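You operate a simulated robot arm through the tools that you are given. There is no shell and no other tool. Be economical: measure what you need, move in short steps, check, and stop when the job is done.

Carry out the task below with a simulated robot arm. There is one attempt and no reset: what you move stays moved.

Task
Put the jam ticket priced "4.25 " from the work board of the tall stock shelf on the grey pad. Fetch the black ladle and stand it on the narrow drainer of the sink. Put the soap brush in the grey tray. Take the blue dish brush and put it on the log card on the top of the olive counter. Any order will do. Set down upright: black ladle.

Only the result counts: the job must be done as asked and must still hold three seconds after the hand-in. Knocking over, shifting, dropping, spilling or breaking anything else fails it.

Robot
A 7-joint arm with a two-finger parallel gripper on a trunk, on a base that drives. Base frame: it is fixed to the floor where the robot stands at the start and does not move with it; the origin is under the middle of the robot, x ahead of it, y to its left, z up; the surface under the hand at the start is at about z = 950. Units: mm, degrees, N and s.
With the tool pointing down near the work surface it reaches from about 360 to 800 mm from the robot's upright axis, wherever it stands. Its first joint turns from -143.0 to 143.0 degrees. Places, roughly: black ladle (9x8x24 cm) [-2800, 2400, 900]; blue dish brush (5x5x18 cm) [-4900, 2500, 1000]; grey pad (8x8x2 cm) [600, 500, 1000]; grey tray (15x15x4 cm) [-2400, -1700, 400]; jam ticket [750, 0, 1000]; log card [-4500, 2500, 1000]; narrow drainer of the sink [-5900, 2600, 800]; soap brush (3x3x16 cm) [-6700, -3500, 900]. Payload 3 kg.
Tool frame: the origin (TCP) lies between the finger pads and is the grasp point; the fingertips stand 30 mm ahead of it; z points along the fingers, y is the line along which they close. The gripper opens to 110 mm. The fingers are 20 mm wide and 10 mm thick; the gripper's body (48 by 112 mm) begins 55 mm behind the TCP.
Orientation is that of the tool frame in the base frame, as [roll, pitch, yaw] about the fixed x, y, z axes, in that order (R = Rz(yaw) Ry(pitch) Rx(roll)). With the fingers straight down and closing along the base's y, the tool's x points along the base's -x, its y along +y and its z along -z.

Tools
- The arm moves only by the tool play_rows. Its argument "rows" is a list that holds one entry, the list of rows, each a list of 6 numbers: the shift along the tool's x, y, z in m, then the turn, a rotation vector about the tool's x, y, z in degrees. In form: [[[x, y, z, ax, ay, az], ...]]. A call has 1 to 8 rows; each row shifts and turns the commanded pose from where the row before left it, along the tool's axes as they then stand. "fingers" is the opening, from 0 (shut) to 1 (fully open), set as the call begins (left out, the last holds). Rows are played at 5 a second. More than 50 mm and 8.6 degrees between two rows, or a gripper value outside its range, and nothing of the call is played. Where a pose cannot be reached the arm comes as near as it can. A force on the tool above 40 N (or 10 N above the force at the start of the call, whichever is more), or a blocked arm, ends the call early, and 0.2 s more pass. Each finger travels about 153 mm/s and halts on what it meets, pressing with about 33 N; the grip force reading is that of the motor and also rises with nothing between the fingers. The clock runs only during rows and for 0.2 s after the last one: add rows that do not move to give the fingers time. It gives the time, the measured TCP pose, the force on the tool (base axes), the opening and the grip force at its end, in the units of the frame above (readings bear some noise), with the torque about the TCP (base axes, N m) and any sound that the robot's microphone picked up.
- Cameras (640 x 400 px; columns grow to the right, rows downward): "scene" is now at [506.9, 108.4, 1332.1]; the picture's right is [0.00, -0.17, -0.99], its down [-0.36, -0.92, 0.16] and it looks along [-0.93, 0.35, -0.06] (base axes); focal length 214 px, centre (320, 200). "wrist" rides on the gripper at [72, 17, -103] in the tool frame; the picture's right is [-0.23, 0.97, 0.00], its down [-0.76, -0.18, -0.62] and it looks along [-0.61, -0.14, 0.78] (tool axes); focal length 222 px, centre (320, 200). There is no depth. A picture from a camera that has moved, and an enlarged one, comes with that camera's place and axes in the base frame and with its lens.
- get_image(camera): a new picture of that camera. The clock stands still meanwhile.
- slide_trunk(by): slides the trunk up (or, below 0, down) by that many mm; the arm and the scene camera ride with it, the base frame stays. It gives what a move gives, with no picture.
- base_move(legs): drives the robot by 1 to 6 legs, each [ahead, turn to the left] in mm and degrees, along the robot's own axes; the way and the turn of a leg run together, so that a leg with both is an arc; at most 1500 mm and 180 degrees a leg. The arm and the cameras ride along, it lands a little off, and it stops where it bumps. It gives what a move gives.
- turn_head(pan, tilt): turns the head with the scene camera to pan (to the left, within 80 degrees either way) and tilt (down, from -29 to 69), counted from straight ahead of the robot. It gives what a move gives.
- enlarge(camera, box): a new picture of the part [left, top, right, bottom] of that camera's present view, enlarged. The clock stands still meanwhile.
- close_job(): hands the job in; it is judged then, once.

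Work in short steps. Places have to be worked out from the pictures, the camera data and where the tool is seen: move nearer, look again, correct. Check each grasp and each placing, and mend what went wrong. You have 165 turns and 128 pictures in all, those below and enlarged ones among them. Open the gripper and draw the arm clear of the work before you hand the job in, unless the task says otherwise; then end with one line.

The tools are called after "Request:" as a command line: name --argument value ..., lists and objects as JSON in quotes. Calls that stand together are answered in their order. play_rows: Moves the arm, as the interface text tells. Its arguments: {"type":"object","properties":{"rows":{"type":"array"},"fingers":{"type":"number"}},"required":["rows"]} The other tools are called the same way: slide_trunk (by) slides the trunk up or down; base_move (legs) drives the base; turn_head (pan, tilt) turns the head that bears the scene camera; get_image (camera) takes a picture; enlarge (camera, box) takes an enlarged picture of a part of a camera's view; close_job () hands the job in.

At the start:

```text
time_s: 0.0
position: [495.8, 53.3, 1210.0]
ee_rot: [180.0, -0.1, -179.7]
ft_force: [-1.1, -0.1, -0.3]
torque: [0.02, 0.02, 0.0]
grip_width: 109.9
grasp_force: 0.0
trunk travel left (down, up): [-425.0, 65.0]
robot x, y, heading: [-2.3, -9.3, 0.2]
head pan, tilt: [80.2, 68.8]
```

scene: 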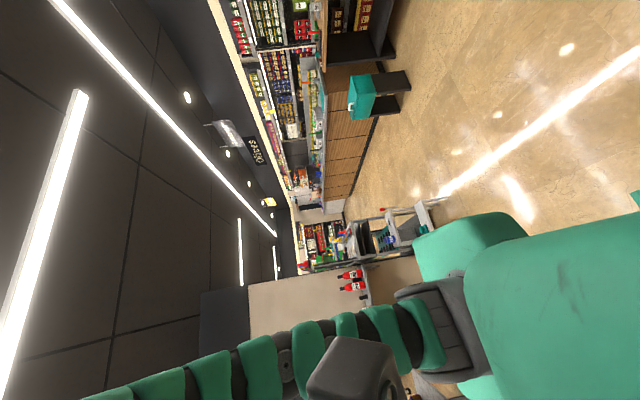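
wrist: 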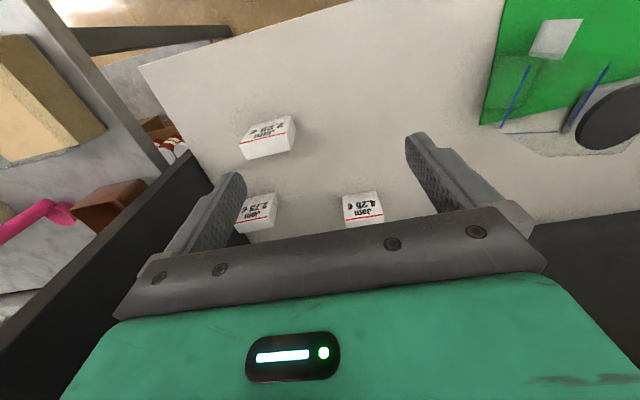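

The wrist view shows three price tickets on the board; the scene camera is turned oddly. I turn the head ahead and downward to get a better look.

Request:
turn_head --pan 0 --tilt 35

Request:
get_image --camera "scene"

Request:
enlarge --camera "wrist" --box '[200, 100, 420, 240]'

```text
time_s: 1.5
position: [495.7, 53.1, 1210.3]
ee_rot: [-179.9, -0.1, -179.6]
ft_force: [0.0, 0.8, -0.4]
torque: [0.01, 0.03, 0.0]
grip_width: 109.9
grasp_force: 0.0
trunk travel left (down, up): [-425.0, 65.0]
robot x, y, heading: [2.1, -9.3, -0.1]
head pan, tilt: [0.0, 35.0]
```

```text
125 pictures are left
camera scene: at [550.9, 53.6, 1254.1], right [0.01, -1.0, 0.0], down [-0.82, -0.01, 0.57], along [-0.57, 0.0, -0.82], focal length 214 px, centre (320, 200)
```

scene: 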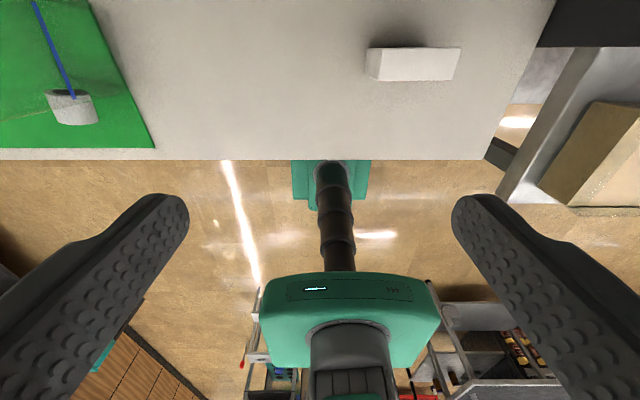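

```text
2.86 times, centred on (310, 170) of wrist
camera zoom: at [423.7, 69.5, 1315.1], right [0.22, 0.98, 0.0], down [0.76, -0.17, 0.62], along [0.61, -0.14, -0.78], focal length 635 px, centre (349, 286)
```

zoom: 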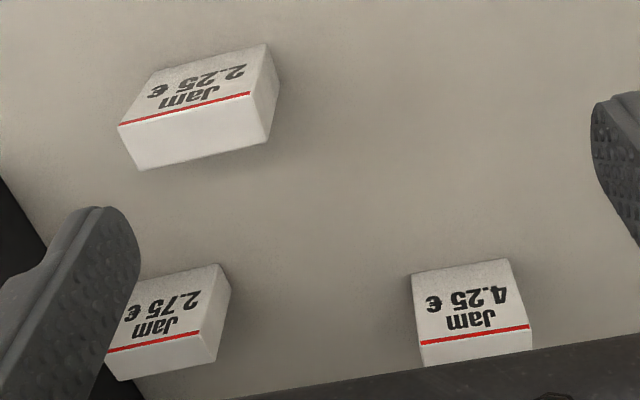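

The head seems to be carried near the hand, with "ahead" meaning down along the tool. I try another tilt to understand its geometry.

Request:
turn_head --pan 0 --tilt -29

Request:
get_image --camera "scene"

```text
time_s: 2.9
position: [492.8, 53.1, 1210.9]
ee_rot: [-180.0, -0.3, -179.6]
ft_force: [-24.7, -0.4, -14.9]
torque: [-0.02, 0.6, -0.01]
grip_width: 110.0
grasp_force: 0.1
trunk travel left (down, up): [-425.0, 65.0]
robot x, y, heading: [1.6, -11.7, 0.1]
head pan, tilt: [0.0, -28.6]
```

```text
123 pictures are left
camera scene: at [641.4, 54.2, 1271.5], right [0.01, -1.0, 0.0], down [-0.9, -0.01, -0.44], along [0.44, 0.0, -0.9], focal length 214 px, centre (320, 200)
```

scene: 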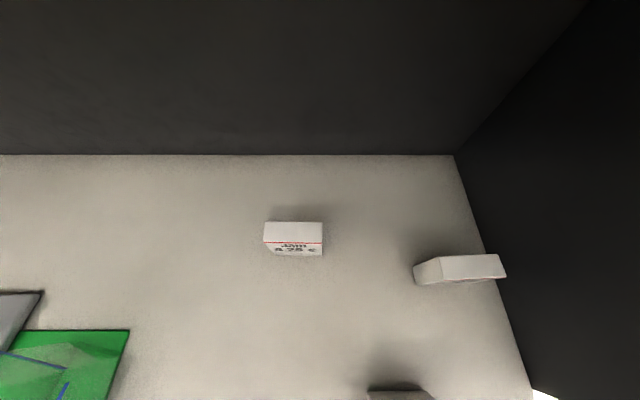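

A force of ~29 N on the tool appeared: the head presses on the hand. I back it off.

Request:
turn_head --pan 0 --tilt 5

Request:
get_image --camera "scene"

```text
time_s: 3.9
position: [496.1, 54.2, 1211.3]
ee_rot: [-180.0, 0.0, -179.8]
ft_force: [0.2, 0.2, -0.3]
torque: [0.01, -0.03, -0.01]
grip_width: 110.1
grasp_force: 0.1
trunk travel left (down, up): [-425.0, 65.0]
robot x, y, heading: [0.3, -9.5, 0.1]
head pan, tilt: [0.0, 5.0]
```

```text
122 pictures are left
camera scene: at [599.4, 53.8, 1250.4], right [0.01, -1.0, 0.0], down [-1.0, -0.01, 0.09], along [-0.09, 0.0, -1.0], focal length 214 px, centre (320, 200)
```

scene: 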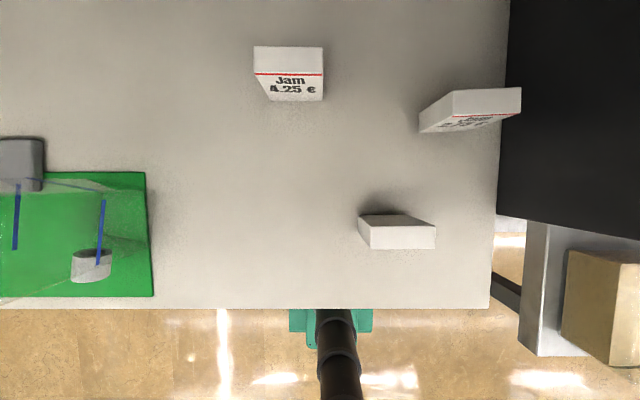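

The 4.25 ticket looks to be about x 712–740, y 50–125, standing from ~945 to ~1010. I shift the tool +35 mm in y to see whether the scene camera rides with the hand.

Request:
play_rows --rows '[[[0, 0.035, 0, 0, 0, 0], [0, 0, 0, 0, 0, 0]]]' --fingers 1

Request:
get_image --camera "scene"

Request:
get_image --camera "wrist"

```text
time_s: 4.5
position: [495.6, 88.5, 1211.6]
ee_rot: [-179.9, 0.0, -179.8]
ft_force: [0.5, 0.9, -0.7]
torque: [0.01, -0.01, 0.0]
grip_width: 109.7
grasp_force: 0.0
trunk travel left (down, up): [-425.0, 65.0]
robot x, y, heading: [0.5, -8.4, -0.1]
head pan, tilt: [0.0, 5.0]
```

```text
121 pictures are left
camera scene: at [598.9, 88.6, 1250.5], right [0.01, -1.0, 0.0], down [-1.0, -0.01, 0.09], along [-0.09, 0.0, -1.0], focal length 214 px, centre (320, 200)
```

scene: 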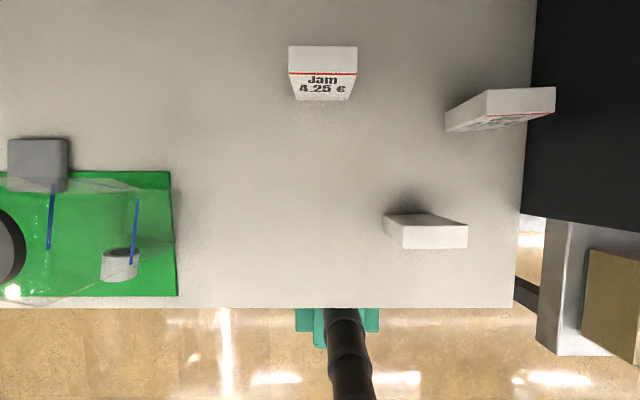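

```text
120 pictures are left
camera wrist: at [423.5, 104.2, 1315.2], right [0.22, 0.98, 0.0], down [0.76, -0.17, 0.62], along [0.61, -0.14, -0.78], focal length 222 px, centre (320, 200)
```

wrist: 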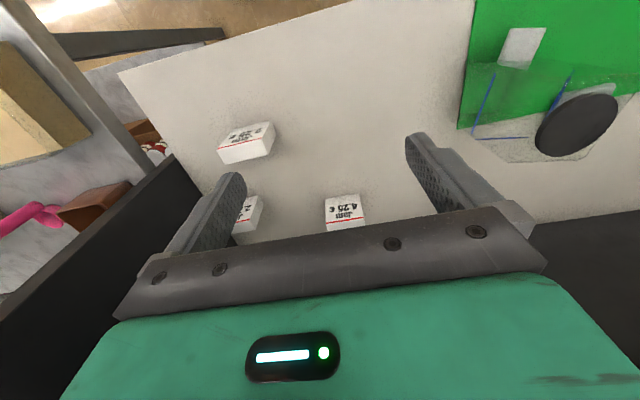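

The scene camera does ride with the hand. Before going deep into the shelf I look sideways to learn about any upper shelf and the back wall.

Request:
turn_head --pan 70 --tilt 0

Request:
get_image --camera "scene"

```text
time_s: 5.9
position: [495.3, 87.3, 1211.6]
ee_rot: [180.0, -0.1, -179.7]
ft_force: [1.0, -0.6, 0.0]
torque: [-0.01, -0.02, 0.0]
grip_width: 110.3
grasp_force: 0.0
trunk travel left (down, up): [-425.0, 65.0]
robot x, y, heading: [0.4, -8.8, -0.1]
head pan, tilt: [70.0, 0.0]
```

```text
119 pictures are left
camera scene: at [606.4, 172.9, 1311.5], right [0.0, -0.34, -0.94], down [-1.0, -0.01, 0.0], along [-0.01, 0.94, -0.34], focal length 214 px, centre (320, 200)
```

scene: 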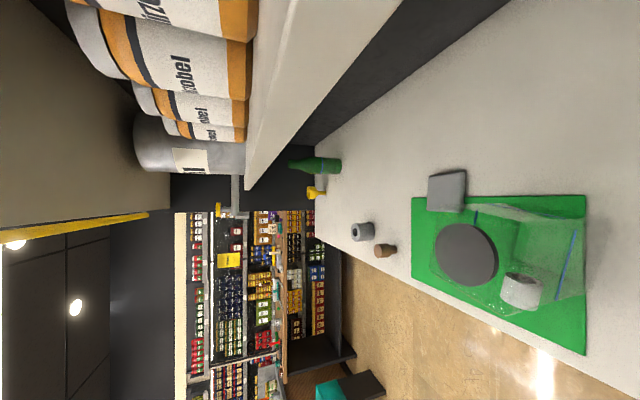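

The upper shelf with jars has its front edge near x≈670 and underside near z≈1250, so I'll approach at 45° pitch beneath it. The grey pad seems to be the block near (620, 464). I put the head at a moderate tilt and pitch the tool up 45°.

Request:
turn_head --pan 0 --tilt 15

Request:
play_rows --rows '[[[0, 0, 0, 0, -7.5, 0], [0, 0, 0, 0, -7.5, 0], [0, 0, 0, 0, -7.5, 0], [0, 0, 0, 0, -7.5, 0], [0, 0, 0, 0, -7.5, 0], [0, 0, 0, 0, -7.5, 0], [0, 0, 0, 0, 0, 0]]]'

Request:
get_image --camera "scene"

Request:
get_image --camera "wrist"

```text
time_s: 7.3
position: [494.7, 88.1, 1211.6]
ee_rot: [-179.9, 0.0, -179.6]
ft_force: [-0.2, 1.1, -0.9]
torque: [0.03, -0.02, 0.02]
grip_width: 110.0
grasp_force: 0.1
trunk travel left (down, up): [-425.0, 65.0]
robot x, y, heading: [0.8, -8.2, -0.1]
head pan, tilt: [0.0, 15.0]
```

```text
time_s: 8.9
position: [496.5, 87.2, 1211.4]
ee_rot: [180.0, 45.1, -179.8]
ft_force: [0.6, 0.6, 0.5]
torque: [0.0, -0.01, -0.02]
grip_width: 110.1
grasp_force: 0.0
trunk travel left (down, up): [-425.0, 65.0]
robot x, y, heading: [-0.3, -11.3, 0.0]
head pan, tilt: [0.0, 15.0]
```

```text
118 pictures are left
camera scene: at [531.4, 88.2, 1299.1], right [0.01, -1.0, 0.0], down [-0.87, 0.0, -0.5], along [0.5, 0.0, -0.87], focal length 214 px, centre (320, 200)
```

scene: 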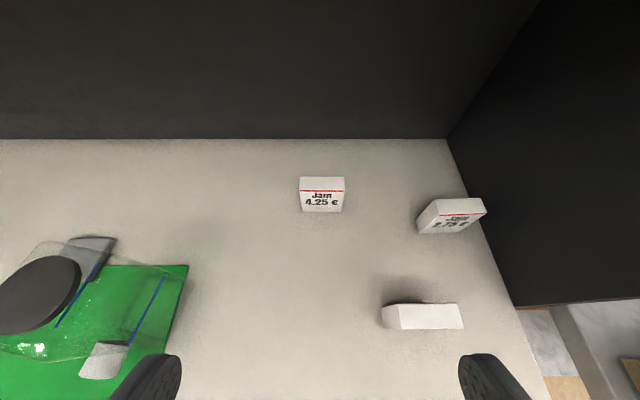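

```text
117 pictures are left
camera wrist: at [371.4, 104.0, 1233.6], right [0.15, 0.97, 0.16], down [0.1, -0.18, 0.98], along [0.98, -0.14, -0.12], focal length 222 px, centre (320, 200)
```

wrist: 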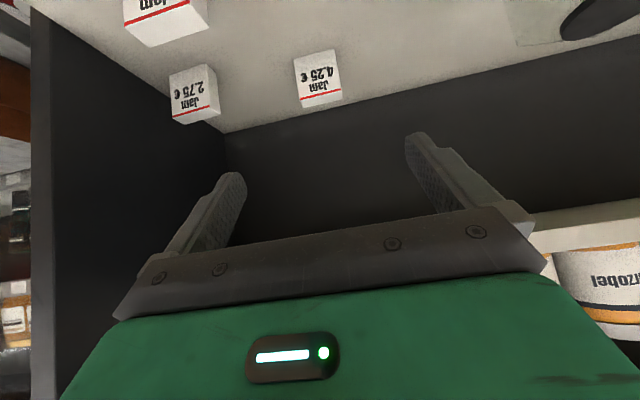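

Two-view fix: ticket front face x≈707, y≈84.5, z 950–1024. The target TCP (722, 84.5, 990) lies straight along the tool axis; I advance 240 mm first.

Request:
play_rows --rows '[[[-0.003, -0.003, 0.045, 0, 0, 0], [0, 0, 0.045, 0, 0, 0], [0, 0, 0.045, 0, 0, 0], [0, 0, 0.045, 0, 0, 0], [0, 0, 0.04, 0, 0, 0], [0, 0, 0.02, 0, 0, 0], [0, 0, 0, 0, 0, 0]]]' --fingers 1

Request:
get_image --camera "scene"

```text
time_s: 10.5
position: [668.8, 86.1, 1042.5]
ee_rot: [-179.9, 45.0, -179.5]
ft_force: [-0.1, -0.7, -0.6]
torque: [-0.01, -0.03, 0.0]
grip_width: 110.1
grasp_force: 0.1
trunk travel left (down, up): [-425.0, 65.0]
robot x, y, heading: [-0.1, -11.1, -0.1]
head pan, tilt: [0.0, 15.0]
```

```text
116 pictures are left
camera scene: at [704.1, 86.3, 1130.1], right [0.01, -1.0, 0.0], down [-0.87, -0.01, -0.5], along [0.5, 0.0, -0.87], focal length 214 px, centre (320, 200)
```

scene: 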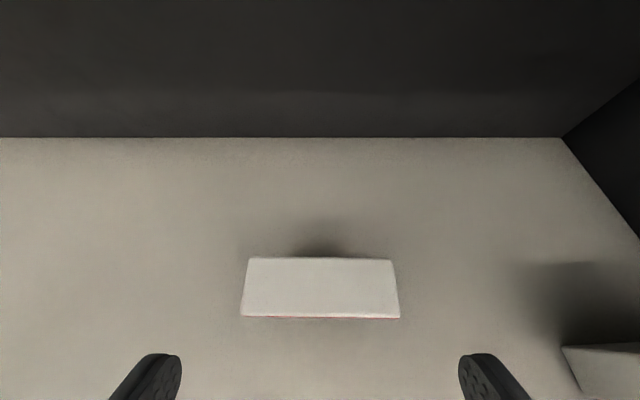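

Ticket is centred between the fingers. I advance the last 74 mm and close.

Request:
play_rows --rows '[[[0, 0, 0.04, 0, 0, 0], [0, 0, 0.034, 0, 0, 0], [0, 0, 0, 0, 0, 0]]]' --fingers 1

Request:
play_rows --rows '[[[0, 0, 0, 0, 0, 0], [0, 0, 0, 0, 0, 0], [0, 0, 0, 0, 0, 0], [0, 0, 0, 0, 0, 0]]]' --fingers 0

Request:
get_image --camera "scene"

```text
time_s: 11.3
position: [720.1, 84.2, 988.9]
ee_rot: [180.0, 44.9, -179.7]
ft_force: [1.1, 0.3, -0.4]
torque: [-0.03, 0.03, -0.01]
grip_width: 110.1
grasp_force: 0.0
trunk travel left (down, up): [-425.0, 65.0]
robot x, y, heading: [-0.5, -13.4, 0.0]
head pan, tilt: [0.0, 15.0]
```

```text
time_s: 12.3
position: [719.5, 86.0, 989.1]
ee_rot: [180.0, 45.0, -179.5]
ft_force: [0.7, 0.0, 0.4]
torque: [0.0, 0.02, 0.02]
grip_width: 69.5
grasp_force: 33.2
trunk travel left (down, up): [-425.0, 65.0]
robot x, y, heading: [-0.5, -10.5, -0.1]
head pan, tilt: [0.0, 15.0]
```

```text
115 pictures are left
camera scene: at [755.9, 86.2, 1077.0], right [0.01, -1.0, 0.0], down [-0.87, -0.01, -0.5], along [0.5, 0.0, -0.87], focal length 214 px, centre (320, 200)
```

scene: 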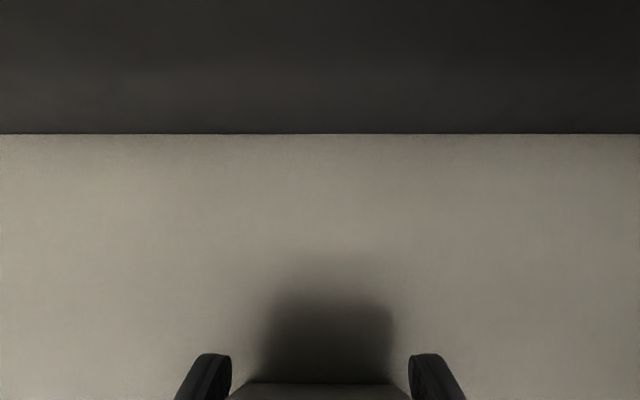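

Grip at 69.5 mm, holding. I lift, then back out along the tool axis.

Request:
play_rows --rows '[[[-0.02, 0, -0.02, 0, 0, 0], [0, 0, -0.045, 0, 0, 0], [0, 0, -0.045, 0, 0, 0], [0, 0, -0.045, 0, 0, 0], [0, 0, -0.045, 0, 0, 0], [0, 0, -0.045, 0, 0, 0], [0, 0, -0.03, 0, 0, 0], [0, 0, 0, 0, 0, 0]]]' --fingers 0

Request:
get_image --camera "scene"

```text
time_s: 14.1
position: [539.1, 85.5, 1199.9]
ee_rot: [180.0, 45.0, -179.7]
ft_force: [0.0, -0.4, -1.0]
torque: [-0.01, 0.0, 0.02]
grip_width: 69.5
grasp_force: 32.8
trunk travel left (down, up): [-425.0, 65.0]
robot x, y, heading: [-1.4, -14.0, 0.2]
head pan, tilt: [0.0, 15.0]
```

```text
114 pictures are left
camera scene: at [574.5, 85.8, 1286.8], right [0.01, -1.0, 0.0], down [-0.87, -0.01, -0.5], along [0.5, 0.0, -0.87], focal length 214 px, centre (320, 200)
```

scene: 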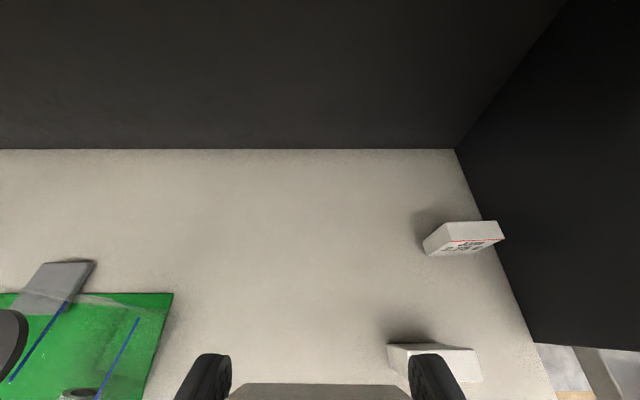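

The dark disc on the mat is a lid at about z≈1106, so I raise 60 mm and cross over in y toward the pad.

Request:
play_rows --rows '[[[-0.021, 0, -0.021, 0, 0, 0], [-0.021, 0, -0.021, 0, 0, 0], [0, 0.048, 0, 0, 0, 0], [0, 0.048, 0, 0, 0, 0], [0, 0.048, 0, 0, 0, 0], [0, 0.048, 0, 0, 0, 0], [0, 0.048, 0, 0, 0, 0], [0, 0, 0, 0, 0, 0]]]' --fingers 0

Request:
get_image --camera "scene"

```text
time_s: 15.9
position: [540.0, 326.3, 1259.2]
ee_rot: [-180.0, 44.9, -179.8]
ft_force: [0.1, 0.1, -1.4]
torque: [0.02, 0.02, 0.01]
grip_width: 69.4
grasp_force: 33.5
trunk travel left (down, up): [-425.0, 65.0]
robot x, y, heading: [0.1, -9.5, 0.0]
head pan, tilt: [0.0, 15.0]
```

```text
113 pictures are left
camera scene: at [575.3, 325.7, 1347.0], right [0.01, -1.0, 0.0], down [-0.87, -0.01, -0.5], along [0.5, 0.0, -0.87], focal length 214 px, centre (320, 200)
```

scene: 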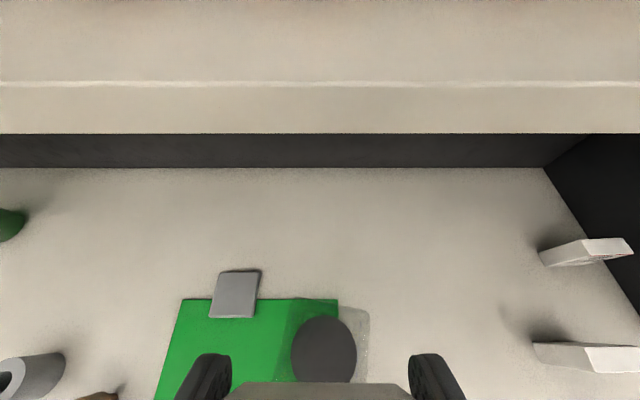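

Pad top centre estimated (617, 460), top z≈968, axis-aligned. I move to y=460, then drop to z≈1088 in front of it, staying clear of the upper shelf and the jar.

Request:
play_rows --rows '[[[0, 0.045, 0, 0, 0, 0], [0, 0.045, 0, 0, 0, 0], [0, 0.044, 0, 0, 0, 0], [0.03, 0, 0.03, 0, 0, 0], [0.03, 0, 0.03, 0, 0, 0], [0.03, 0, 0.03, 0, 0, 0], [0.03, 0, 0.03, 0, 0, 0], [0, 0, 0, 0, 0, 0]]]' --fingers 0

Request:
get_image --camera "scene"

Request:
get_image --camera "wrist"

```text
time_s: 17.7
position: [536.9, 460.0, 1090.4]
ee_rot: [180.0, 45.0, -179.6]
ft_force: [0.0, 0.3, -0.1]
torque: [-0.04, -0.04, 0.01]
grip_width: 69.4
grasp_force: 33.1
trunk travel left (down, up): [-425.0, 65.0]
robot x, y, heading: [0.7, -11.3, -0.1]
head pan, tilt: [0.0, 15.0]
```

```text
112 pictures are left
camera scene: at [572.8, 460.2, 1177.3], right [0.01, -1.0, 0.0], down [-0.87, -0.01, -0.5], along [0.5, 0.0, -0.87], focal length 214 px, centre (320, 200)
```

scene: 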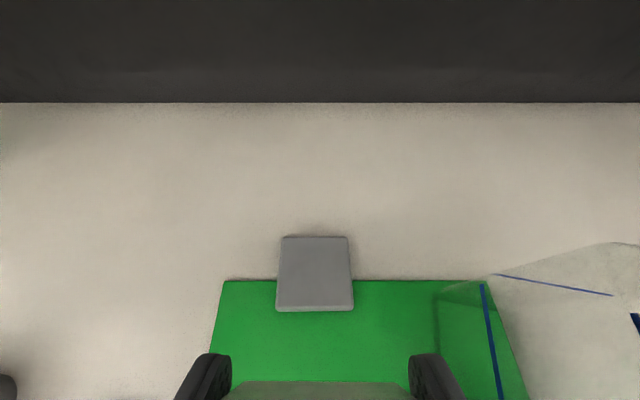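

```text
111 pictures are left
camera wrist: at [412.7, 475.9, 1112.1], right [0.16, 0.97, 0.16], down [0.1, -0.18, 0.98], along [0.98, -0.14, -0.12], focal length 222 px, centre (320, 200)
```

wrist: 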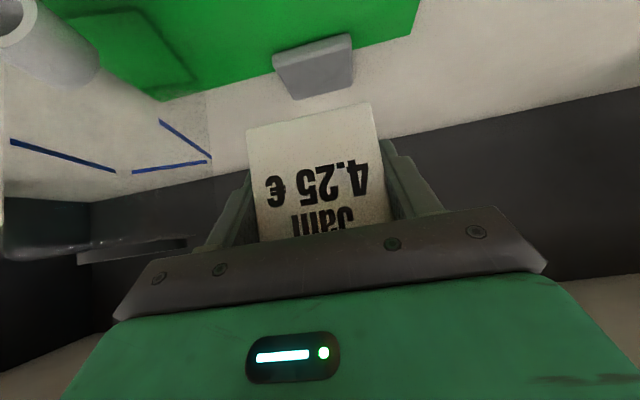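

Pad centre (616, 463) confirmed. I descend along the tool axis, last bit slowly.

Request:
play_rows --rows '[[[0, 0.004, 0.04, 0, 0, 0], [0, 0, 0.04, 0, 0, 0], [0, 0, 0.025, 0, 0, 0], [0, 0, 0, 0, 0, 0]]]' --fingers 0

Request:
get_image --camera "wrist"

```text
time_s: 18.7
position: [612.7, 464.5, 1015.7]
ee_rot: [-180.0, 45.0, -179.6]
ft_force: [0.8, 0.0, -1.0]
torque: [-0.01, -0.03, -0.03]
grip_width: 69.5
grasp_force: 32.9
trunk travel left (down, up): [-425.0, 65.0]
robot x, y, heading: [-0.7, -7.9, -0.1]
head pan, tilt: [0.0, 15.0]
```

```text
110 pictures are left
camera wrist: at [487.9, 480.1, 1037.6], right [0.15, 0.97, 0.16], down [0.1, -0.18, 0.98], along [0.98, -0.14, -0.12], focal length 222 px, centre (320, 200)
```

wrist: 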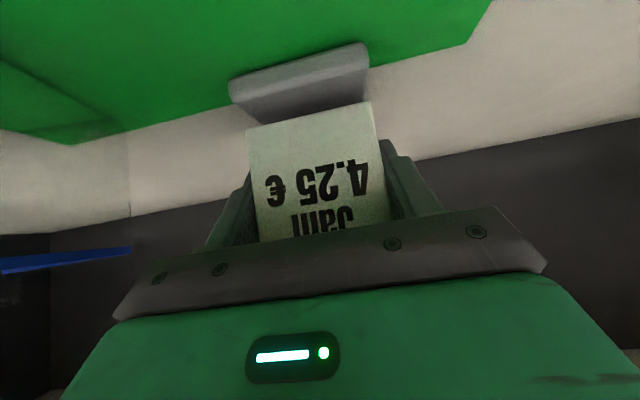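

Ticket is centred over the pad, ~7 mm above. I lower straight down in small steps until contact.

Request:
play_rows --rows '[[[0.0028, 0, 0.0028, 0, 0, 0], [0.0014, 0, 0.0014, 0, 0, 0], [0, 0, 0, 0, 0, 0]]]' --fingers 0

Request:
play_rows --rows '[[[0.0014, 0, 0.0014, 0, 0, 0], [0, 0, 0, 0, 0, 0]]]' --fingers 0

Request:
get_image --camera "wrist"

```text
time_s: 19.5
position: [612.1, 464.0, 1009.4]
ee_rot: [-180.0, 45.0, -179.7]
ft_force: [-0.2, 0.1, -1.3]
torque: [0.02, 0.02, 0.03]
grip_width: 69.4
grasp_force: 33.2
trunk travel left (down, up): [-425.0, 65.0]
robot x, y, heading: [-1.7, -8.5, -0.2]
head pan, tilt: [0.0, 15.0]
```

```text
time_s: 20.1
position: [612.3, 464.0, 1007.7]
ee_rot: [179.9, 44.9, -179.6]
ft_force: [-0.3, 0.4, -0.1]
torque: [-0.01, 0.0, 0.02]
grip_width: 69.4
grasp_force: 33.0
trunk travel left (down, up): [-425.0, 65.0]
robot x, y, heading: [-1.6, -9.2, -0.0]
head pan, tilt: [0.0, 15.0]
```

```text
109 pictures are left
camera wrist: at [487.6, 480.2, 1029.6], right [0.15, 0.97, 0.16], down [0.1, -0.18, 0.98], along [0.98, -0.14, -0.12], focal length 222 px, centre (320, 200)
```

wrist: 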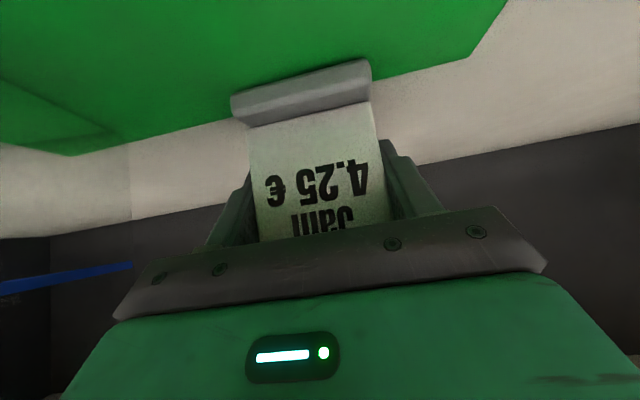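

Still no contact force; a strip of pad top remains visible in front. I keep lowering.

Request:
play_rows --rows '[[[0.0014, 0, 0.0014, 0, 0, 0], [0, 0, 0, 0, 0, 0]]]' --fingers 0

Request:
play_rows --rows '[[[0.0014, 0, 0.0014, 0, 0, 0], [0, 0, 0, 0, 0, 0]]]' --fingers 0

Request:
enlarge --camera "wrist" --box '[200, 40, 420, 180]'

```text
time_s: 20.7
position: [612.0, 463.2, 1006.6]
ee_rot: [-179.9, 44.9, -179.5]
ft_force: [-0.2, 0.3, 5.1]
torque: [-0.06, -0.02, 0.04]
grip_width: 69.6
grasp_force: 32.6
trunk travel left (down, up): [-425.0, 65.0]
robot x, y, heading: [-1.4, -7.3, 0.2]
head pan, tilt: [0.0, 15.0]
```

```text
time_s: 21.3
position: [611.8, 464.8, 1006.2]
ee_rot: [180.0, 45.2, -179.8]
ft_force: [4.0, 2.5, 22.5]
torque: [-0.11, 0.01, -0.01]
grip_width: 69.3
grasp_force: 33.3
trunk travel left (down, up): [-425.0, 65.0]
robot x, y, heading: [-2.7, -5.9, -0.1]
head pan, tilt: [0.0, 15.0]
```

```text
2.86 times, centred on (310, 110) of wrist
camera zoom: at [487.4, 480.0, 1027.5], right [0.15, 0.97, 0.16], down [0.1, -0.18, 0.98], along [0.98, -0.13, -0.12], focal length 635 px, centre (349, 457)
```

zoom: 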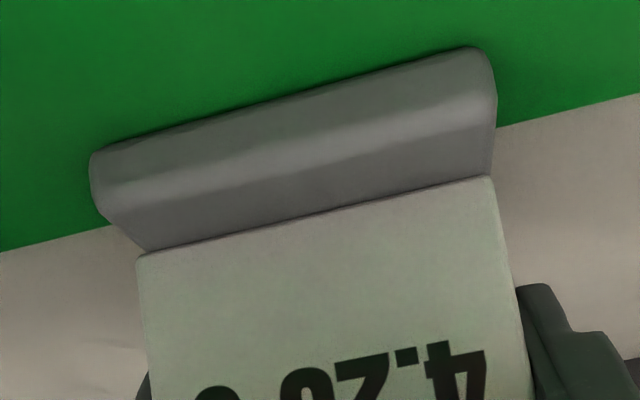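

Contact (22 N). I relieve ~1 mm, open to ~88 mm, and check.

Request:
play_rows --rows '[[[-0.0009, 0, -0.0009, 0, 0, 0], [0, 0, 0, 0, 0, 0]]]' --fingers 0

Request:
play_rows --rows '[[[0, 0, 0, 0, 0, 0], [0, 0, 0, 0, 0, 0]]]' --fingers 0.82

Request:
play_rows --rows '[[[0, 0, -0.03, 0, 0, 0], [0, 0, -0.04, 0, 0, 0], [0, 0, -0.04, 0, 0, 0], [0, 0, 0, 0, 0, 0]]]' --fingers 0.82

Request:
get_image --camera "scene"

```text
time_s: 21.9
position: [610.7, 463.4, 1006.1]
ee_rot: [179.8, 45.1, -179.6]
ft_force: [4.1, 1.4, 22.5]
torque: [-0.02, -0.01, -0.02]
grip_width: 69.2
grasp_force: 32.9
trunk travel left (down, up): [-425.0, 65.0]
robot x, y, heading: [3.7, -14.3, 0.1]
head pan, tilt: [0.0, 15.0]
```

```text
time_s: 22.5
position: [612.1, 463.9, 1003.0]
ee_rot: [-179.9, 44.9, -179.6]
ft_force: [0.5, 0.6, -0.8]
torque: [-0.02, 0.0, 0.01]
grip_width: 89.9
grasp_force: 0.0
trunk travel left (down, up): [-425.0, 65.0]
robot x, y, heading: [-1.4, -7.8, -0.0]
head pan, tilt: [0.0, 15.0]
```

```text
time_s: 23.5
position: [533.5, 464.2, 1083.6]
ee_rot: [-180.0, 45.0, -179.6]
ft_force: [-0.1, -0.3, -0.1]
torque: [-0.02, -0.05, 0.01]
grip_width: 90.3
grasp_force: 0.0
trunk travel left (down, up): [-425.0, 65.0]
robot x, y, heading: [0.0, -7.4, 0.1]
head pan, tilt: [0.0, 15.0]
```

```text
107 pictures are left
camera scene: at [569.0, 463.9, 1170.3], right [0.01, -1.0, 0.0], down [-0.87, -0.01, -0.5], along [0.5, 0.0, -0.87], focal length 214 px, centre (320, 200)
```

scene: 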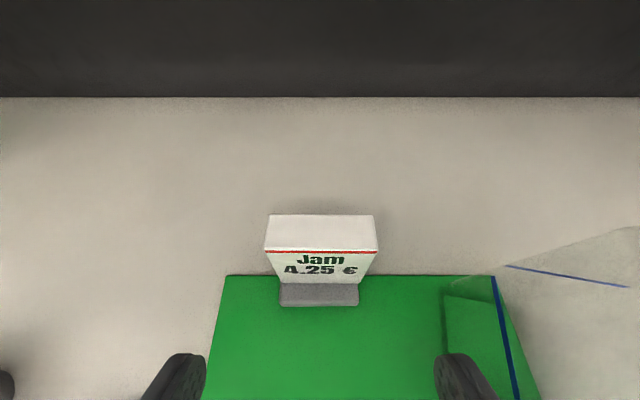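

The ticket stands on the pad. I raise the arm, pull it back toward the robot's centre at height, and then look ahead for driving.

Request:
play_rows --rows '[[[-0.03, 0, -0.03, 0, 0, 0], [-0.03, 0, -0.03, 0, 0, 0], [-0.03, 0, -0.03, 0, 0, 0], [-0.03, 0, -0.03, 0, 0, 0], [0, -0.048, 0, 0, 0, 0], [0, -0.048, 0, 0, 0, 0], [0, -0.048, 0, 0, 0, 0], [0, -0.048, 0, 0, 0, 0]]]' --fingers 0.82

Request:
play_rows --rows '[[[0, -0.048, 0, 0, 0, 0], [0, -0.048, 0, 0, 0, 0], [0, -0.048, 0, 0, 0, 0], [0, -0.048, 0, 0, 0, 0], [0, -0.048, 0, 0, 0, 0], [0.03, 0, -0.03, 0, 0, 0], [0.03, 0, -0.03, 0, 0, 0], [0, 0, 0, 0, 0, 0]]]' --fingers 0.82

```text
time_s: 25.3
position: [535.7, 271.5, 1252.5]
ee_rot: [-179.9, 45.0, -179.5]
ft_force: [-1.4, -0.5, 0.3]
torque: [-0.05, -0.01, -0.01]
grip_width: 90.4
grasp_force: 0.1
trunk travel left (down, up): [-425.0, 65.0]
robot x, y, heading: [-2.1, -10.3, -0.2]
head pan, tilt: [0.0, 15.0]
```

```text
time_s: 27.1
position: [454.8, 33.2, 1252.9]
ee_rot: [180.0, 44.8, -179.6]
ft_force: [-0.4, 0.1, 0.5]
torque: [0.02, -0.03, -0.02]
grip_width: 90.1
grasp_force: 0.1
out of reach, approached as far as the arm can: row 7
trunk travel left (down, up): [-425.0, 65.0]
robot x, y, heading: [1.9, -6.0, 0.0]
head pan, tilt: [0.0, 15.0]
```

I back the base off the shelf, turn to the left by 90°, and look ahead along the floor.

Request:
base_move --legs '[[-500, 0], [0, 90]]'

Request:
turn_head --pan 0 --tilt -29

Request:
get_image --camera "scene"

```text
time_s: 33.9
position: [-535.1, 447.3, 1253.2]
ee_rot: [180.0, 44.8, -90.4]
ft_force: [0.6, 0.0, -0.3]
torque: [0.0, 0.0, 0.01]
grip_width: 90.1
grasp_force: 0.0
trunk travel left (down, up): [-425.0, 65.0]
robot x, y, heading: [-471.3, -5.8, 89.1]
head pan, tilt: [0.0, 15.0]
```

```text
time_s: 35.0
position: [-534.8, 447.2, 1253.0]
ee_rot: [-180.0, 44.9, -90.4]
ft_force: [0.6, 0.2, 0.4]
torque: [0.04, -0.02, -0.01]
grip_width: 90.1
grasp_force: 0.1
trunk travel left (down, up): [-425.0, 65.0]
robot x, y, heading: [-466.2, -9.4, 88.9]
head pan, tilt: [0.0, -28.6]
```

```text
106 pictures are left
camera scene: at [-533.1, 509.0, 1405.0], right [1.0, -0.01, 0.0], down [0.0, -0.29, -0.96], along [0.01, 0.96, -0.29], focal length 214 px, centre (320, 200)
```

scene: 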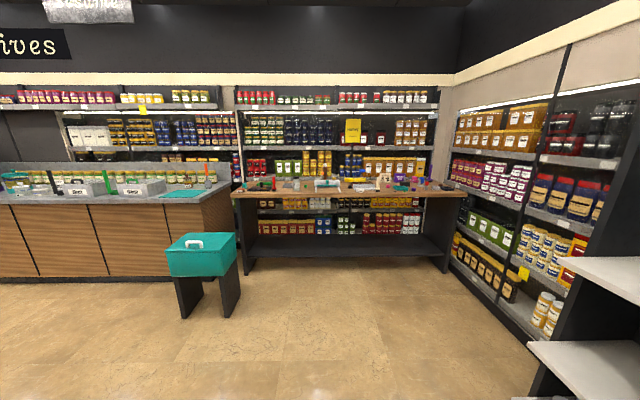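

I see a granite counter on the far side at y≈2300 and a teal box on a stool near (-1600,1900). I turn another 90° left to look along -x.

Request:
base_move --legs '[[0, 90]]'

Request:
get_image --camera "scene"

```text
time_s: 39.4
position: [-924.2, -80.3, 1253.1]
ee_rot: [-180.0, 44.8, -0.1]
ft_force: [-0.6, 0.2, -0.6]
torque: [0.01, 0.01, 0.03]
grip_width: 89.9
grasp_force: 0.1
trunk travel left (down, up): [-425.0, 65.0]
robot x, y, heading: [-467.6, 22.7, 179.4]
head pan, tilt: [0.0, -28.6]
```

```text
105 pictures are left
camera scene: at [-985.6, -80.2, 1404.9], right [0.0, 1.0, 0.0], down [0.29, 0.0, -0.96], along [-0.96, 0.0, -0.29], focal length 214 px, centre (320, 200)
```

scene: 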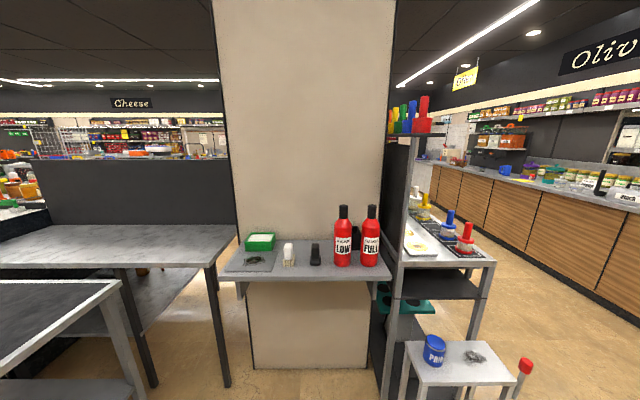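

Obstacles (pillar, cart, small table) occupy y<~900; the aisle in front of the counter is free around y≈1300. I drive there in legs.

Request:
base_move --legs '[[0, -89.4], [1250, 0], [0, 90]]'

Request:
get_image --camera "scene"

```text
time_s: 53.5
position: [-917.4, 1170.8, 1253.8]
ee_rot: [180.0, 44.7, 0.0]
ft_force: [0.2, 0.5, 0.4]
torque: [0.0, -0.02, 0.03]
grip_width: 90.1
grasp_force: 0.1
trunk travel left (down, up): [-425.0, 65.0]
robot x, y, heading: [-462.5, 1296.7, 179.2]
head pan, tilt: [0.0, -28.6]
```

```text
104 pictures are left
camera scene: at [-979.5, 1170.2, 1405.4], right [0.0, 1.0, 0.0], down [0.29, 0.0, -0.96], along [-0.96, 0.0, -0.29], focal length 214 px, centre (320, 200)
```

scene: 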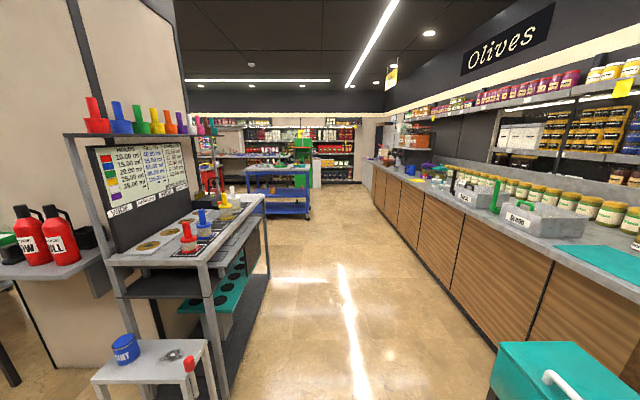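

The aisle is clear. I drive 2.3 m ahead, then turn right to face the counter where the ladle should be.

Request:
base_move --legs '[[1200, 0.8], [1130, 0], [0, -90]]'

Request:
get_image --camera "scene"

```text
time_s: 69.0
position: [-2961.3, 1754.0, 1253.6]
ee_rot: [-180.0, 44.8, -88.3]
ft_force: [0.4, -1.0, 0.1]
torque: [-0.02, -0.04, -0.04]
grip_width: 90.3
grasp_force: 0.1
trunk travel left (down, up): [-425.0, 65.0]
robot x, y, heading: [-2848.2, 1303.4, 91.0]
head pan, tilt: [0.0, -28.6]
```

```text
103 pictures are left
camera scene: at [-2960.8, 1817.0, 1405.9], right [1.0, 0.03, 0.0], down [0.01, -0.28, -0.96], along [-0.03, 0.96, -0.29], focal length 214 px, centre (320, 200)
```

scene: 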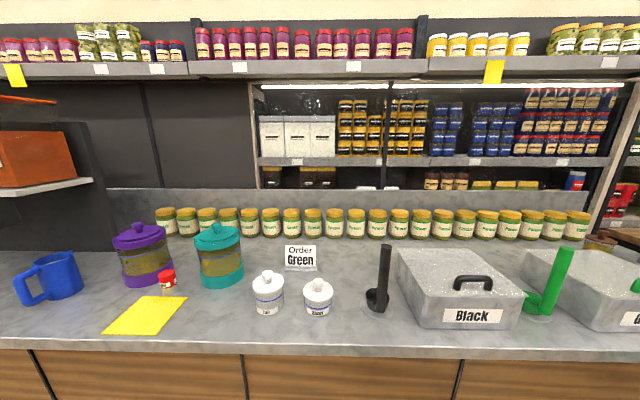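

The black ladle stands near (-2793, 2385) beside the "Black" bin, handle up. I drive 380 mm closer and look again.

Request:
base_move --legs '[[380, -1]]'

Request:
turn_head --pan 0 --tilt 5

Request:
get_image --camera "scene"

Request:
get_image --camera "wrist"

```text
time_s: 71.4
position: [-2954.2, 2138.6, 1254.1]
ee_rot: [180.0, 44.8, -89.4]
ft_force: [-0.6, -0.6, 0.6]
torque: [0.02, 0.02, 0.01]
grip_width: 89.7
grasp_force: 0.1
trunk travel left (down, up): [-425.0, 65.0]
robot x, y, heading: [-2851.3, 1679.4, 89.8]
head pan, tilt: [0.0, -28.6]
```

```text
time_s: 72.4
position: [-2955.7, 2137.9, 1256.4]
ee_rot: [179.9, 44.8, -89.4]
ft_force: [0.4, 0.0, 0.2]
torque: [-0.01, 0.0, -0.05]
grip_width: 90.2
grasp_force: 0.1
trunk travel left (down, up): [-425.0, 65.0]
robot x, y, heading: [-2852.0, 1684.8, 90.1]
head pan, tilt: [0.0, 5.0]
```

```text
102 pictures are left
camera scene: at [-2953.9, 2183.3, 1355.4], right [1.0, 0.01, 0.0], down [0.01, -0.77, -0.64], along [-0.01, 0.64, -0.77], focal length 214 px, centre (320, 200)
```

scene: 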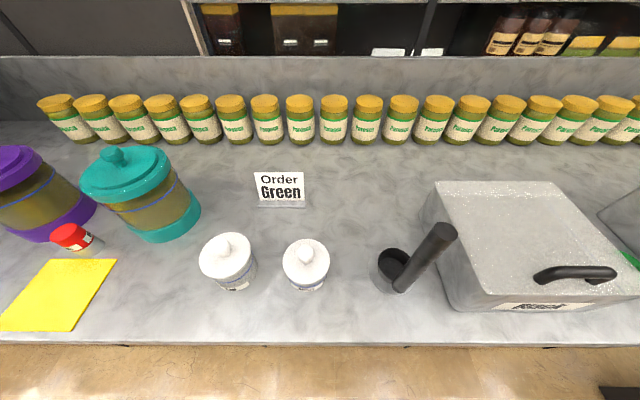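

```text
101 pictures are left
camera wrist: at [-2969.7, 2013.1, 1278.2], right [-0.98, 0.15, 0.16], down [0.18, 0.1, 0.98], along [0.13, 0.98, -0.13], focal length 222 px, centre (320, 200)
```

wrist: 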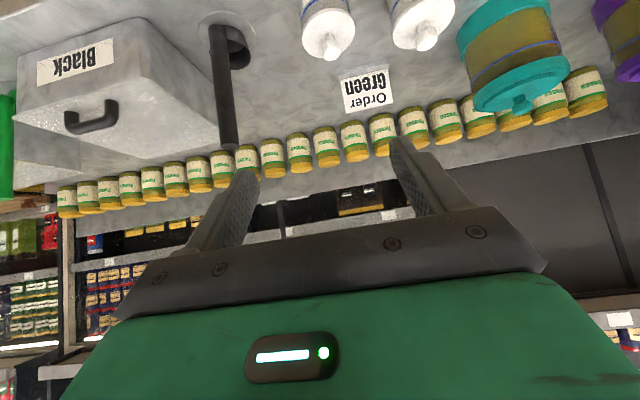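

Two-view fix: handle top ≈(-2805, 2323, 1127), bowl base ≈887. I shift sideways 151 mm and approach partly along the tool axis.

Request:
play_rows --rows '[[[-0.013, -0.05, 0, 0, 0, 0], [0, -0.05, 0, 0, 0, 0], [0, -0.05, 0.04, 0, 0, 0], [0, 0, 0.045, 0, 0, 0], [0, 0, 0.045, 0, 0, 0], [0, 0, 0, 0, 0, 0]]]' --fingers 0.82

Request:
get_image --camera "scene"

Request:
get_image --camera "wrist"

```text
refused: row 1 steps farther than a row can; nothing moved
```

```text
100 pictures are left
camera scene: at [-2953.9, 2183.3, 1355.4], right [1.0, 0.01, 0.0], down [0.01, -0.77, -0.64], along [-0.01, 0.64, -0.77], focal length 214 px, centre (320, 200)
```

scene: 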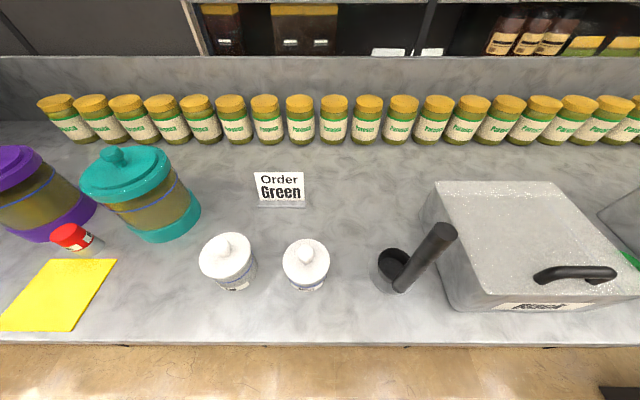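

```text
99 pictures are left
camera wrist: at [-2969.7, 2013.1, 1278.2], right [-0.98, 0.15, 0.16], down [0.18, 0.1, 0.98], along [0.13, 0.98, -0.13], focal length 222 px, centre (320, 200)
```

wrist: 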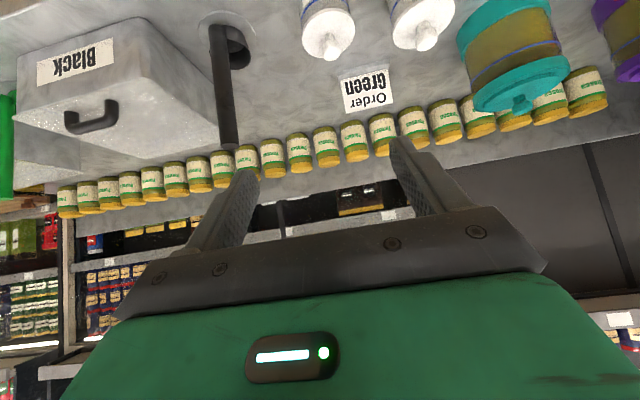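

The step was too long; I split it into smaller rows.

Request:
play_rows --rows '[[[-0.013, -0.04, 0, 0, 0, 0], [0, -0.045, 0, 0, 0, 0], [0, -0.045, 0, 0, 0, 0], [0, -0.021, 0.03, 0, 0, 0], [0, 0, 0.045, 0, 0, 0], [0, 0, 0.045, 0, 0, 0], [0, 0, 0, 0, 0, 0]]]' --fingers 0.82

Request:
get_image --camera "scene"

Request:
get_image --camera "wrist"

```text
time_s: 74.0
position: [-2805.5, 2233.9, 1177.6]
ee_rot: [-180.0, 44.7, -89.4]
ft_force: [0.4, 0.2, 0.0]
torque: [0.01, -0.05, 0.0]
grip_width: 90.3
grasp_force: 0.0
trunk travel left (down, up): [-425.0, 65.0]
robot x, y, heading: [-2849.3, 1682.5, 90.0]
head pan, tilt: [0.0, 5.0]
```

```text
98 pictures are left
camera scene: at [-2804.1, 2279.1, 1278.4], right [1.0, 0.01, 0.0], down [0.01, -0.77, -0.64], along [-0.01, 0.64, -0.77], focal length 214 px, centre (320, 200)
```

scene: 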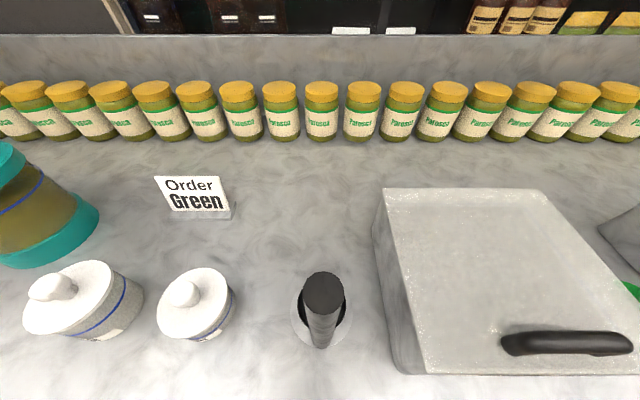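

```text
97 pictures are left
camera wrist: at [-2820.0, 2108.9, 1201.4], right [-0.98, 0.15, 0.16], down [0.18, 0.1, 0.98], along [0.13, 0.98, -0.13], focal length 222 px, centre (320, 200)
```

wrist: 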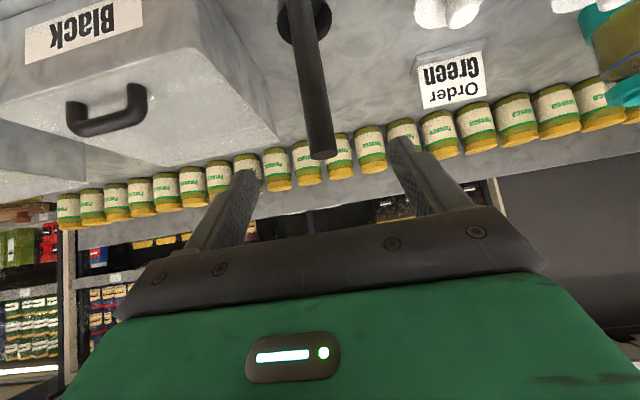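

Handle top confirmed at (-2802, 2324). I advance the remaining 125 mm and close.

Request:
play_rows --rows '[[[0, -0.003, 0.04, 0, 0, 0], [0, 0, 0.045, 0, 0, 0], [0, 0, 0.04, 0, 0, 0], [0, 0, 0, 0, 0, 0]]]' --fingers 0.82

Request:
play_rows --rows '[[[0, 0, 0, 0, 0, 0], [0, 0, 0, 0, 0, 0], [0, 0, 0, 0, 0, 0], [0, 0, 0, 0, 0, 0]]]' --fingers 0

Request:
get_image --camera "wrist"

```text
time_s: 75.0
position: [-2802.5, 2321.1, 1089.2]
ee_rot: [180.0, 44.8, -89.4]
ft_force: [-0.3, 0.6, 0.0]
torque: [0.03, 0.0, 0.02]
grip_width: 90.1
grasp_force: 0.0
trunk travel left (down, up): [-425.0, 65.0]
robot x, y, heading: [-2849.8, 1683.2, 89.7]
head pan, tilt: [0.0, 5.0]
```

```text
time_s: 76.0
position: [-2802.3, 2321.4, 1089.9]
ee_rot: [-180.0, 44.7, -89.4]
ft_force: [0.5, -0.1, -0.1]
torque: [0.01, -0.01, 0.0]
grip_width: 27.0
grasp_force: 32.6
trunk travel left (down, up): [-425.0, 65.0]
robot x, y, heading: [-2848.9, 1684.4, 90.0]
head pan, tilt: [0.0, 5.0]
```

```text
96 pictures are left
camera wrist: at [-2817.7, 2196.5, 1112.2], right [-0.98, 0.15, 0.16], down [0.18, 0.1, 0.98], along [0.13, 0.98, -0.13], focal length 222 px, centre (320, 200)
```

wrist: 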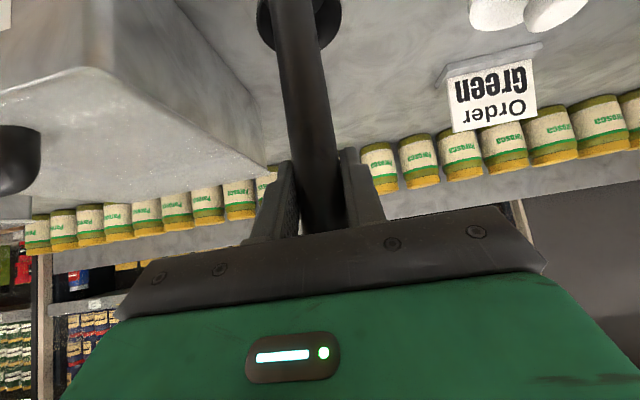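

Gripped at 27 mm. I lift 150 mm straight up and retract toward the robot.

Request:
play_rows --rows '[[[-0.025, 0, -0.025, 0, 0, 0], [-0.03, 0, -0.03, 0, 0, 0], [-0.03, 0, -0.03, 0, 0, 0], [-0.025, 0, -0.025, 0, 0, 0], [0.03, 0, -0.03, 0, 0, 0], [0.03, 0, -0.03, 0, 0, 0], [0.03, 0, -0.03, 0, 0, 0], [0, 0, 0, 0, 0, 0]]]' --fingers 0

Request:
get_image --camera "wrist"

```text
time_s: 77.8
position: [-2800.0, 2194.6, 1246.5]
ee_rot: [-180.0, 44.7, -89.3]
ft_force: [1.0, -0.7, -0.8]
torque: [-0.05, 0.03, -0.01]
grip_width: 27.4
grasp_force: 33.6
trunk travel left (down, up): [-425.0, 65.0]
robot x, y, heading: [-2851.4, 1682.7, 89.8]
head pan, tilt: [0.0, 5.0]
```

```text
95 pictures are left
camera wrist: at [-2816.1, 2070.1, 1268.9], right [-0.98, 0.15, 0.16], down [0.18, 0.1, 0.98], along [0.13, 0.98, -0.13], focal length 222 px, centre (320, 200)
```

wrist: 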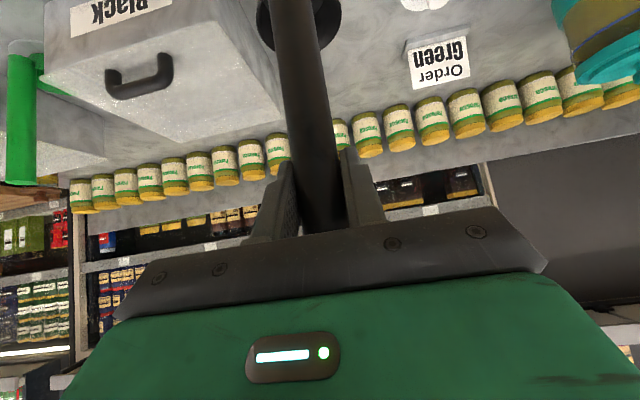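

Ladle held upright. I back away 400 mm, turn left to look along the aisle toward the sink area.

Request:
base_move --legs '[[-400, 0], [0, 90]]'

Request:
turn_head --pan 0 --tilt -29

Request:
get_image --camera "scene"

```text
time_s: 84.2
position: [-3367.9, 1332.7, 1247.6]
ee_rot: [-179.9, 44.8, 0.5]
ft_force: [0.7, -1.2, -1.4]
torque: [0.03, -0.03, -0.03]
grip_width: 27.1
grasp_force: 32.9
trunk travel left (down, up): [-425.0, 65.0]
robot x, y, heading: [-2854.6, 1327.7, 179.5]
head pan, tilt: [0.0, 5.0]
stopped in leg 2: the robot was blocked; the commanded pose is now the measured one
```

```text
time_s: 85.2
position: [-3367.2, 1334.4, 1246.3]
ee_rot: [180.0, 44.8, 0.4]
ft_force: [0.2, -0.9, -0.3]
torque: [-0.01, -0.04, 0.04]
grip_width: 26.8
grasp_force: 33.0
trunk travel left (down, up): [-425.0, 65.0]
robot x, y, heading: [-2858.1, 1329.6, 179.0]
head pan, tilt: [0.0, -28.6]
```

```text
94 pictures are left
camera scene: at [-3428.4, 1333.7, 1398.0], right [-0.01, 1.0, 0.0], down [0.29, 0.0, -0.96], along [-0.96, -0.01, -0.29], focal length 214 px, centre (320, 200)
```

scene: 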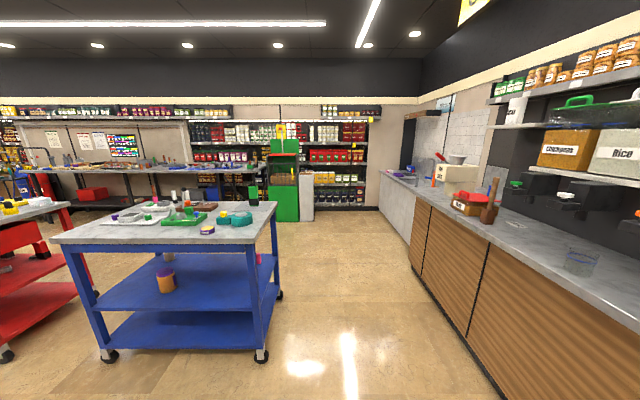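

The turn was reported blocked at its very end; I look to the left side to check whether anything was touched.

Request:
turn_head --pan 80 --tilt -10

Request:
get_image --camera "scene"

```text
time_s: 86.8
position: [-3367.0, 1333.2, 1246.6]
ee_rot: [179.9, 44.8, 0.4]
ft_force: [-1.0, 0.3, -1.3]
torque: [-0.03, -0.04, 0.0]
grip_width: 27.1
grasp_force: 33.1
trunk travel left (down, up): [-425.0, 65.0]
robot x, y, heading: [-2853.7, 1324.7, 179.2]
head pan, tilt: [80.0, -10.0]
```

```text
93 pictures are left
camera scene: at [-3373.3, 1251.2, 1417.8], right [-0.69, 0.17, -0.7], down [0.68, -0.17, -0.71], along [-0.24, -0.97, 0.0], focal length 214 px, centre (320, 200)
```

scene: 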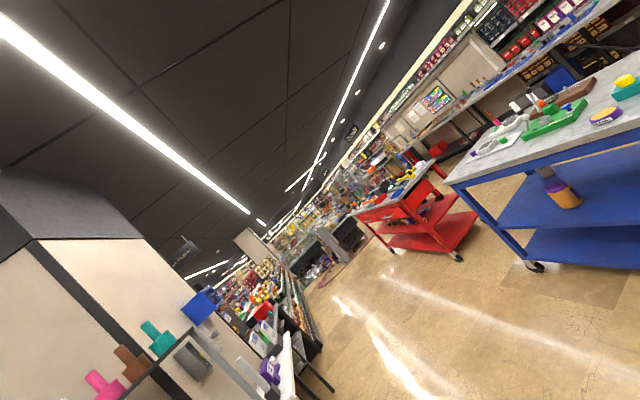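

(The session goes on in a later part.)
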